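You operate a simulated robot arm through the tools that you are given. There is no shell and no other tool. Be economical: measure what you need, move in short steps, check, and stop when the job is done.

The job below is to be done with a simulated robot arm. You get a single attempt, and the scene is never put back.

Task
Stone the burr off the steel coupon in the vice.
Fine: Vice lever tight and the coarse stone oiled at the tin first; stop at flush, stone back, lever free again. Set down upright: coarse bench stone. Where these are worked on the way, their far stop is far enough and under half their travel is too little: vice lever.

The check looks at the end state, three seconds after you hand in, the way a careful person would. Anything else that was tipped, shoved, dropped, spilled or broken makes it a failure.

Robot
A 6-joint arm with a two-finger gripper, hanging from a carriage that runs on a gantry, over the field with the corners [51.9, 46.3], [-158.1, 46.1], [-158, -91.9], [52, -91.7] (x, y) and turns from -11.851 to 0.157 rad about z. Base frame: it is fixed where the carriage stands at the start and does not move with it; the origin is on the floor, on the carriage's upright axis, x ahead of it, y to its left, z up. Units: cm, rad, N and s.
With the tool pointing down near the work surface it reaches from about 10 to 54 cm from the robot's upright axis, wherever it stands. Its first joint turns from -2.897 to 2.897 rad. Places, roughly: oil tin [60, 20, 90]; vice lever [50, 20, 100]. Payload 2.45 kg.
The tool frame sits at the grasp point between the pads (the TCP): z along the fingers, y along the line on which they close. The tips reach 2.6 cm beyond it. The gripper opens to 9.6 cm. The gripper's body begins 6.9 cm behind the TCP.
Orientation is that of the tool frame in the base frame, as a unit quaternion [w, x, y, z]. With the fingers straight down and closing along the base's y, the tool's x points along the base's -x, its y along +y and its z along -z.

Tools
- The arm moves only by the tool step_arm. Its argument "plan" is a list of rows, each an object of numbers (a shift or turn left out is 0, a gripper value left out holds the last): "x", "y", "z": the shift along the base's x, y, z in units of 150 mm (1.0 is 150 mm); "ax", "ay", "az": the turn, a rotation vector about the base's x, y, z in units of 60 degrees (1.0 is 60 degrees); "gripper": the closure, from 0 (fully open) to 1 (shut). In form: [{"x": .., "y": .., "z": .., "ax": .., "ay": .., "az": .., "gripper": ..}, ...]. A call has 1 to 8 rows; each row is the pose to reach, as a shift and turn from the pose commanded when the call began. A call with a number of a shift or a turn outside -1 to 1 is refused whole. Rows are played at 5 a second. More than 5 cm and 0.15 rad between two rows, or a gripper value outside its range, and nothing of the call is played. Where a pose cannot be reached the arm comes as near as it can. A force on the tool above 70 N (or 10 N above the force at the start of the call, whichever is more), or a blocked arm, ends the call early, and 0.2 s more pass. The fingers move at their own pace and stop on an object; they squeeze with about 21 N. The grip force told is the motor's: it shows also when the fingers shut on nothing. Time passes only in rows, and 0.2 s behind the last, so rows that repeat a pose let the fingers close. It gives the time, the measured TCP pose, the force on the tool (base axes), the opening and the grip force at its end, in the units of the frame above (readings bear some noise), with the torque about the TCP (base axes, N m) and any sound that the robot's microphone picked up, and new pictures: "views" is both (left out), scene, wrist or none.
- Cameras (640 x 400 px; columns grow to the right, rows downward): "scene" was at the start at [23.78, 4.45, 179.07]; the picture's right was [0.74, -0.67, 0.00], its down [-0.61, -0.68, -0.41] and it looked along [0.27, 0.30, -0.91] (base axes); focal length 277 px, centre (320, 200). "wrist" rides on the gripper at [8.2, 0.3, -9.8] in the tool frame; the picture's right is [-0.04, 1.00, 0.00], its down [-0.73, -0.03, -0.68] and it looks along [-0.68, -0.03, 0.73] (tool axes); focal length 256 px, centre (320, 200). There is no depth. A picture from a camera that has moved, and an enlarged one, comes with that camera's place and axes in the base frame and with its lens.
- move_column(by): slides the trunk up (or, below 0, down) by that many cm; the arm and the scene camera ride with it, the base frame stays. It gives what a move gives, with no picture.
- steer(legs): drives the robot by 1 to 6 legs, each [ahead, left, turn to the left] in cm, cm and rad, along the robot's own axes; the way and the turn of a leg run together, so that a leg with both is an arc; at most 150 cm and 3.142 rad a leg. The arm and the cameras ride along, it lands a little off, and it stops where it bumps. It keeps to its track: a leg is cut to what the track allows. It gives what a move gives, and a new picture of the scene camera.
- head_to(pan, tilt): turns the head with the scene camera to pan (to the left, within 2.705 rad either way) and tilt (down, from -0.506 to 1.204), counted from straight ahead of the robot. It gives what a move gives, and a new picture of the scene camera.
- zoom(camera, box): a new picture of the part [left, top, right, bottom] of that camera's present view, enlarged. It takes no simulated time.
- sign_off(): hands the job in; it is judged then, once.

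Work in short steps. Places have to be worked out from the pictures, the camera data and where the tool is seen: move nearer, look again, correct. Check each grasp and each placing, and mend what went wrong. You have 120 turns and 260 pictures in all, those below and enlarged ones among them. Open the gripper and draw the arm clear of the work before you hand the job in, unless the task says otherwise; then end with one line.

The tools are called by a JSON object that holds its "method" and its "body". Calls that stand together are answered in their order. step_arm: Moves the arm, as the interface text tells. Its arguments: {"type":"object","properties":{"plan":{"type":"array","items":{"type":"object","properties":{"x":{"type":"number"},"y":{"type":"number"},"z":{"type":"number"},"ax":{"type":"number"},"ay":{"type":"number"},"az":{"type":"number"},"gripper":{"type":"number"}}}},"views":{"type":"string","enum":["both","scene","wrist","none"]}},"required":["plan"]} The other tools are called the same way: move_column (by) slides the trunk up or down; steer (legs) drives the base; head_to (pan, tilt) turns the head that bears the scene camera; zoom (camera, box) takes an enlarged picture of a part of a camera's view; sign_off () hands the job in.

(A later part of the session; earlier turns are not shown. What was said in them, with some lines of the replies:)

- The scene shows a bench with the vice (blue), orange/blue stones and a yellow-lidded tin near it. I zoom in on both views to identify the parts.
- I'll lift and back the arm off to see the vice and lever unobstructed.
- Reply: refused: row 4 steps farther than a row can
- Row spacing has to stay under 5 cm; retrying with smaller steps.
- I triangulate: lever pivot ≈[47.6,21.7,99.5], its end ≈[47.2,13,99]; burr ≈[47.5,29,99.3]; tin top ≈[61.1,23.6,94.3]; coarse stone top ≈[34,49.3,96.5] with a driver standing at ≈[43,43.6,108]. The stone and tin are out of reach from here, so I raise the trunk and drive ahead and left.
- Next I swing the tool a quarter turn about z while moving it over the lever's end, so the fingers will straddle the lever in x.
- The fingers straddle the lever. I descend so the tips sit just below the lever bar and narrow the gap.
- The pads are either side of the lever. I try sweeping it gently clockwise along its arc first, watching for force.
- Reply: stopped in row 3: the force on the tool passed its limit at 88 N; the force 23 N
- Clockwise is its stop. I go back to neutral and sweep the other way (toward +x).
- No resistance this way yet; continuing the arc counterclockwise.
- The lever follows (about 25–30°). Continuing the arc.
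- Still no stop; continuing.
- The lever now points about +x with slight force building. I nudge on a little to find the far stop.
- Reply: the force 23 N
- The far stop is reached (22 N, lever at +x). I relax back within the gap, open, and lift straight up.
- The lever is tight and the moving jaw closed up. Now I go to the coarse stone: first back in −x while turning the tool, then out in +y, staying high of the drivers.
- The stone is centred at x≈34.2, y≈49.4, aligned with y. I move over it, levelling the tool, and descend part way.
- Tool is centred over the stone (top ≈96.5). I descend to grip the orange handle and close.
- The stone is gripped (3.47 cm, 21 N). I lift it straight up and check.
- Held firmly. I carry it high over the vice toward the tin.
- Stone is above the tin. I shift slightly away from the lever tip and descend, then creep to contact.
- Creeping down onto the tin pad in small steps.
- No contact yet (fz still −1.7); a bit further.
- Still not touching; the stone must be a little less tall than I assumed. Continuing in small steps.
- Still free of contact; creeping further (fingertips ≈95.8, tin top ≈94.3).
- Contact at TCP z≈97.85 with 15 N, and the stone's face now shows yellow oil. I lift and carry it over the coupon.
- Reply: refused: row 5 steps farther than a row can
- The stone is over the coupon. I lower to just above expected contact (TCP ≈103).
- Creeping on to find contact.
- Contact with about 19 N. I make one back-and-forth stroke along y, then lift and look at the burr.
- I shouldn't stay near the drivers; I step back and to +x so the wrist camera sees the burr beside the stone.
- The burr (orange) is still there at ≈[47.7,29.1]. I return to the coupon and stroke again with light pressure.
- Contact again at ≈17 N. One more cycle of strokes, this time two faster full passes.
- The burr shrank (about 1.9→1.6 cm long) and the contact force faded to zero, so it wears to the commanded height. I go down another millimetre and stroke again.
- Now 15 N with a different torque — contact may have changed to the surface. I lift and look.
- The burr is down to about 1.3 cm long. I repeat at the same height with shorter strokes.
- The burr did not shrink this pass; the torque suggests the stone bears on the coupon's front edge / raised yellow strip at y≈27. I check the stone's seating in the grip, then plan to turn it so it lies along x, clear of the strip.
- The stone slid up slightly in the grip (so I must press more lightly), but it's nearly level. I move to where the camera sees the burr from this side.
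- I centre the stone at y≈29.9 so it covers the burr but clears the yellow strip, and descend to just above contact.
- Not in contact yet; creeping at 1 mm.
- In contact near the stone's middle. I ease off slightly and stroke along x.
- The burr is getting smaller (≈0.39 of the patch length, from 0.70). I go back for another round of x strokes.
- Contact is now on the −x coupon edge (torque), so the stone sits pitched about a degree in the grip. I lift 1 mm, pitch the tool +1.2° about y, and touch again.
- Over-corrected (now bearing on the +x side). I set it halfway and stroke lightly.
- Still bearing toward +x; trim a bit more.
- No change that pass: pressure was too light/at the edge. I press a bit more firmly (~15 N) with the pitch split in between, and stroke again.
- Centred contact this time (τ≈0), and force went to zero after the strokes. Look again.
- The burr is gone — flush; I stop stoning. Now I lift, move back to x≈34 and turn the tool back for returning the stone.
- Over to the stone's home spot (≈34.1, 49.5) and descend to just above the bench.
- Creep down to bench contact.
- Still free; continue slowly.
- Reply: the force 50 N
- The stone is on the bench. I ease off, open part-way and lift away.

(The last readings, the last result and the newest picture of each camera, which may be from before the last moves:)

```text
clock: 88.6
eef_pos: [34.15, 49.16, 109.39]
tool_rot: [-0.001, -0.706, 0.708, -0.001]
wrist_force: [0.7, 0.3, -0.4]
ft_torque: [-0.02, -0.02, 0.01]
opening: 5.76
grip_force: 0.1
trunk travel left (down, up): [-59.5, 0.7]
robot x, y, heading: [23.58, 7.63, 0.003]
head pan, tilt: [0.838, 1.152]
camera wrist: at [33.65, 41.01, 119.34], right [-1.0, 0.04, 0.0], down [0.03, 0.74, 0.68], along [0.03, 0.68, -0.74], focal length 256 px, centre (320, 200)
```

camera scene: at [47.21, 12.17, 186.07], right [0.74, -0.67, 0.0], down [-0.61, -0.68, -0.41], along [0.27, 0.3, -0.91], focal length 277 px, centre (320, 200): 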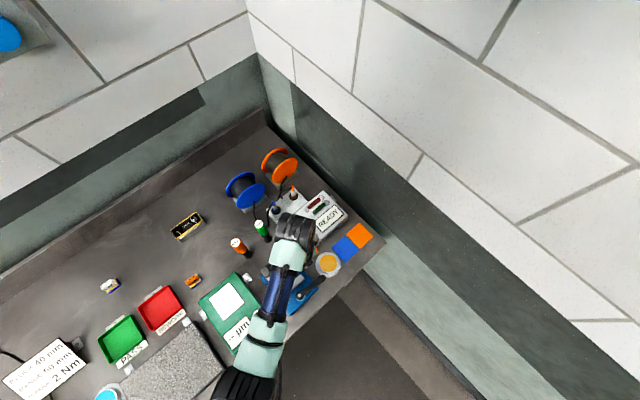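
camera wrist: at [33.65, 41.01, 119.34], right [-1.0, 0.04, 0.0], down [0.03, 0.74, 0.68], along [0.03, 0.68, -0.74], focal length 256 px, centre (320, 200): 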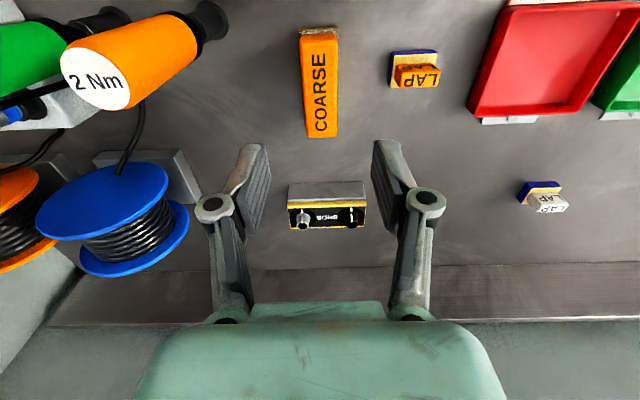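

The stone stands back in its place. Now back to the lever: retreat in −y, then +x while turning the tool so the fingers straddle it.

{"method": "step_arm", "body": {"plan": [{"z": 0.3, "y": -0.1}, {"z": 0.35, "y": -0.4}, {"z": 0.35, "y": -0.7}, {"z": 0.35, "y": -1.0}, {"z": 0.35, "y": -1.0, "az": 0.14, "x": 0.2}, {"z": 0.35, "y": -1.0, "az": 0.28, "x": 0.45}, {"z": 0.35, "y": -1.0, "az": 0.42, "x": 0.7}, {"z": 0.35, "y": -1.0, "az": 0.56, "x": 0.95}], "views": "none"}}

{"method": "step_arm", "body": {"plan": [{"y": -0.2, "x": 0.1, "az": 0.14}, {"y": -0.4, "x": 0.2, "az": 0.28}, {"y": -0.6, "x": 0.3, "az": 0.42}, {"y": -0.8, "x": 0.38, "az": 0.56}, {"y": -0.81, "x": 0.4, "az": 0.7}, {"y": -0.81, "x": 0.4, "az": 0.84}, {"y": -0.81, "x": 0.4, "az": 0.94}, {"y": -0.81, "x": 0.4, "az": 0.94, "z": -0.2}], "views": "both"}}

```text
clock: 90.4
eef_pos: [48.51, 34.3, 114.64]
tool_rot: [0.0, 0.881, -0.473, 0.001]
wrist_force: [-0.2, 0.0, 0.9]
ft_torque: [-0.01, -0.02, 0.0]
opening: 5.77
grip_force: 0.1
trunk travel left (down, up): [-59.5, 0.7]
robot x, y, heading: [23.57, 7.56, 0.004]
head pan, tilt: [0.838, 1.152]
```

```text
clock: 92.2
eef_pos: [54.46, 22.36, 111.46]
tool_rot: [-0.001, 1.0, 0.001, 0.002]
wrist_force: [-0.5, 0.2, 0.9]
ft_torque: [-0.02, 0.02, 0.0]
opening: 5.8
grip_force: 0.1
trunk travel left (down, up): [-59.5, 0.7]
robot x, y, heading: [23.51, 7.74, 0.0]
head pan, tilt: [0.838, 1.152]
camera scene: at [47.22, 12.18, 186.08], right [0.74, -0.67, 0.0], down [-0.61, -0.68, -0.41], along [0.27, 0.3, -0.91], focal length 277 px, centre (320, 200)
camera wrist: at [62.39, 21.98, 121.52], right [-0.04, -1.0, 0.0], down [-0.74, 0.03, 0.68], along [-0.68, 0.03, -0.74], focal length 256 px, centre (320, 200)
```

scene: 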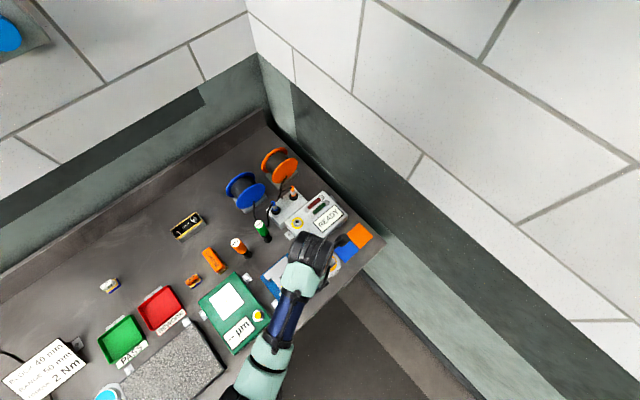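
wrist: 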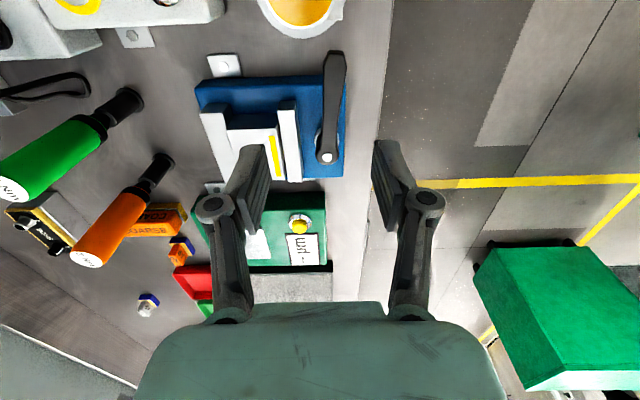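

The lever is between the fingers. I centre on it, narrow the gap and descend.

{"method": "step_arm", "body": {"plan": [{"y": -0.03, "gripper": 0.62}, {"y": -0.03, "z": -0.25}, {"y": -0.03, "z": -0.5}, {"y": -0.03, "z": -0.7}, {"y": -0.03, "z": -0.79}, {"y": -0.03, "z": -0.79}], "views": "wrist"}}

```text
clock: 93.6
eef_pos: [54.38, 21.83, 99.75]
tool_rot: [-0.001, 1.0, -0.001, 0.002]
wrist_force: [0.3, 0.2, 0.1]
ft_torque: [-0.01, 0.01, 0.03]
opening: 3.65
grip_force: 0.0
trunk travel left (down, up): [-59.5, 0.7]
robot x, y, heading: [23.33, 7.63, -0.001]
head pan, tilt: [0.838, 1.152]
camera wrist: at [62.3, 21.51, 109.76], right [-0.04, -1.0, 0.0], down [-0.74, 0.03, 0.68], along [-0.68, 0.03, -0.74], focal length 256 px, centre (320, 200)
```

wrist: 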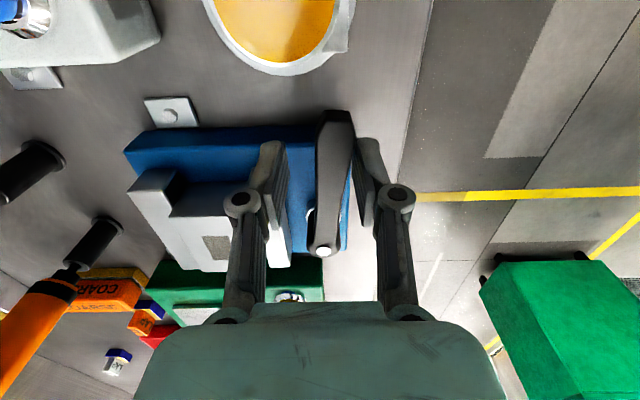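

Sweep the lever back clockwise along its arc.

{"method": "step_arm", "body": {"plan": [{"x": 0.01, "y": -0.073, "az": -0.133}, {"x": -0.003, "y": -0.137, "az": -0.267}, {"x": -0.026, "y": -0.199, "az": -0.4}, {"x": -0.056, "y": -0.256, "az": -0.533}, {"x": -0.095, "y": -0.309, "az": -0.667}, {"x": -0.14, "y": -0.355, "az": -0.8}, {"x": -0.191, "y": -0.395, "az": -0.933}], "views": "wrist"}}

```text
clock: 95.2
eef_pos: [51.48, 15.89, 99.83]
tool_rot: [0.0, 0.882, -0.471, 0.002]
wrist_force: [1.3, 1.1, -0.1]
ft_torque: [0.01, -0.02, 0.0]
opening: 3.74
grip_force: 0.1
trunk travel left (down, up): [-59.5, 0.7]
robot x, y, heading: [23.63, 8.01, 0.004]
head pan, tilt: [0.838, 1.152]
camera wrist: at [55.61, 9.04, 109.75], right [-0.85, -0.52, 0.0], down [-0.39, 0.63, 0.68], along [-0.35, 0.58, -0.74], focal length 256 px, centre (320, 200)
```

wrist: 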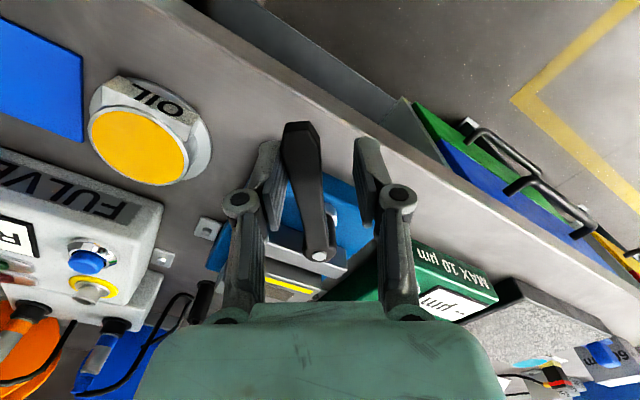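

The lever follows. Continue to its original stop.

{"method": "step_arm", "body": {"plan": [{"x": -0.054, "y": -0.032, "az": -0.133}, {"x": -0.115, "y": -0.057, "az": -0.267}, {"x": -0.177, "y": -0.072, "az": -0.4}, {"x": -0.243, "y": -0.079, "az": -0.533}, {"x": -0.299, "y": -0.077, "az": -0.6}], "views": "none"}}

{"method": "step_arm", "body": {"plan": [{"x": -0.018, "y": 0.002, "az": -0.03}, {"x": -0.035, "y": 0.003, "az": -0.06}], "views": "wrist"}}

```text
clock: 96.4
eef_pos: [47.1, 14.58, 99.89]
tool_rot: [0.0, -0.694, 0.72, -0.003]
wrist_force: [2.2, -0.5, -0.7]
ft_torque: [-0.02, -0.03, 0.02]
opening: 3.77
grip_force: 0.7
trunk travel left (down, up): [-59.5, 0.7]
robot x, y, heading: [23.3, 8.06, -0.001]
head pan, tilt: [0.838, 1.152]
```

```text
clock: 97.0
eef_pos: [47.01, 14.65, 99.85]
tool_rot: [0.001, -0.672, 0.74, -0.003]
wrist_force: [11.0, 2.1, -2.9]
ft_torque: [0.11, -0.16, 0.19]
opening: 4.31
grip_force: 5.0
trunk travel left (down, up): [-59.5, 0.7]
robot x, y, heading: [23.44, 7.58, 0.003]
head pan, tilt: [0.838, 1.152]
camera wrist: at [45.58, 6.72, 109.89], right [-0.99, 0.14, -0.01], down [0.1, 0.73, 0.68], along [0.1, 0.67, -0.73], focal length 256 px, centre (320, 200)
```

wrist: 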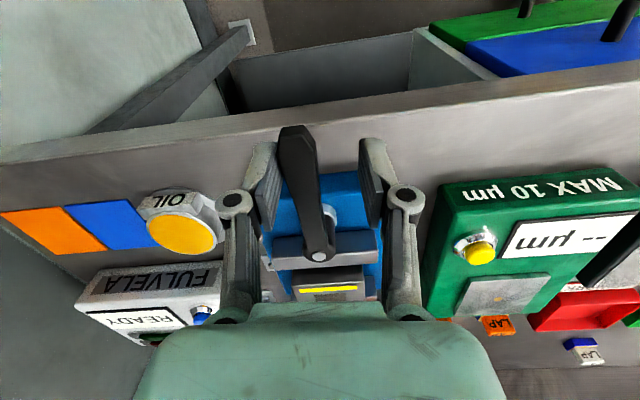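

Stop reached; the lever is free again. I back off within the gap, open and lift clear.

{"method": "step_arm", "body": {"plan": [{"x": 0.04, "gripper": 0.5}, {"x": 0.06, "gripper": 0.3}, {"x": 0.06}, {"x": 0.06, "z": 0.25}, {"x": 0.06, "z": 0.55}, {"x": 0.06, "z": 0.85}, {"x": 0.06, "z": 1.0, "y": -0.15}, {"x": 0.06, "z": 1.0, "y": -0.45, "gripper": 0.0}], "views": "both"}}

{"method": "zoom", "body": {"camera": "scene", "box": [170, 210, 330, 320]}}

{"method": "zoom", "body": {"camera": "wrist", "box": [240, 60, 420, 260]}}

```text
clock: 98.8
eef_pos: [47.51, 8.09, 115.01]
tool_rot: [0.0, -0.672, 0.741, -0.001]
wrist_force: [-0.4, 0.2, -0.2]
ft_torque: [-0.04, 0.01, 0.02]
opening: 9.61
grip_force: 0.0
trunk travel left (down, up): [-59.5, 0.7]
robot x, y, heading: [23.44, 7.44, 0.003]
head pan, tilt: [0.838, 1.152]
camera scene: at [47.21, 12.18, 186.07], right [0.74, -0.67, 0.0], down [-0.61, -0.68, -0.41], along [0.27, 0.3, -0.91], focal length 277 px, centre (320, 200)
camera wrist: at [46.23, 0.06, 125.04], right [-0.99, 0.14, 0.0], down [0.1, 0.73, 0.68], along [0.09, 0.67, -0.74], focal length 256 px, centre (320, 200)
```

scene: 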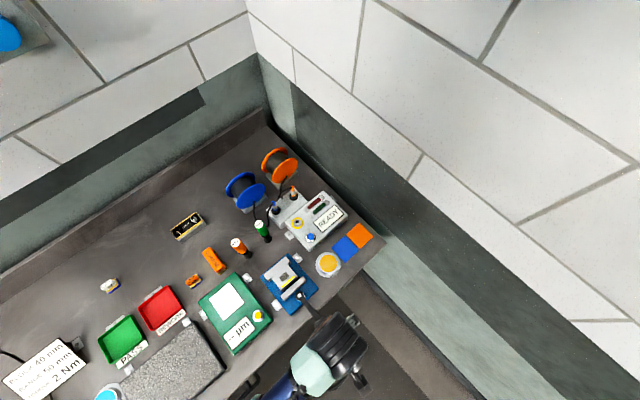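
wrist: 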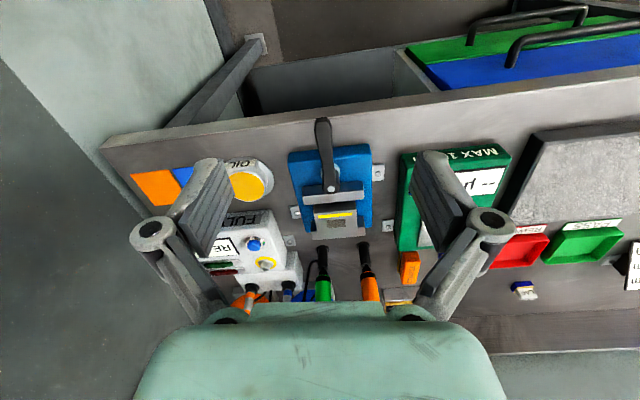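

```text
3.64 times, centred on (250, 265) of scene
camera zoom: at [47.21, 12.18, 186.07], right [0.74, -0.67, 0.0], down [-0.61, -0.68, -0.41], along [0.27, 0.3, -0.91], focal length 1008 px, centre (574, -36)
```

zoom: 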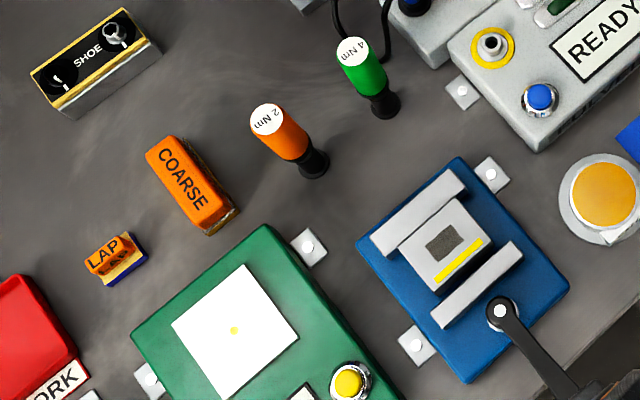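

```text
2.00 times, centred on (330, 160) of wrist
camera zoom: at [46.23, 0.06, 125.04], right [-0.99, 0.14, 0.0], down [0.1, 0.73, 0.68], along [0.09, 0.67, -0.74], focal length 512 px, centre (300, 280)
```

zoom: 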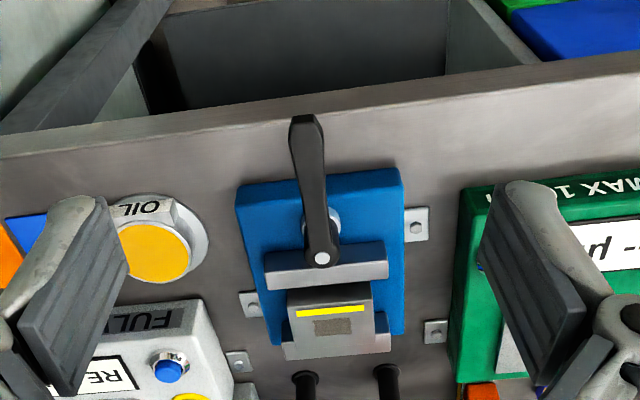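

The burr is gone, the lever is back at its free stop, the stone is upright in its place, and the gripper is open and clear, so I hand in.

{"method": "sign_off", "body": {}}

```text
The job is handed in.
```

The burr is stoned flush. The vice lever was tightened and the coarse stone oiled first; the stone is now back upright in its place, the lever is free again, and the arm is clear with the gripper open.
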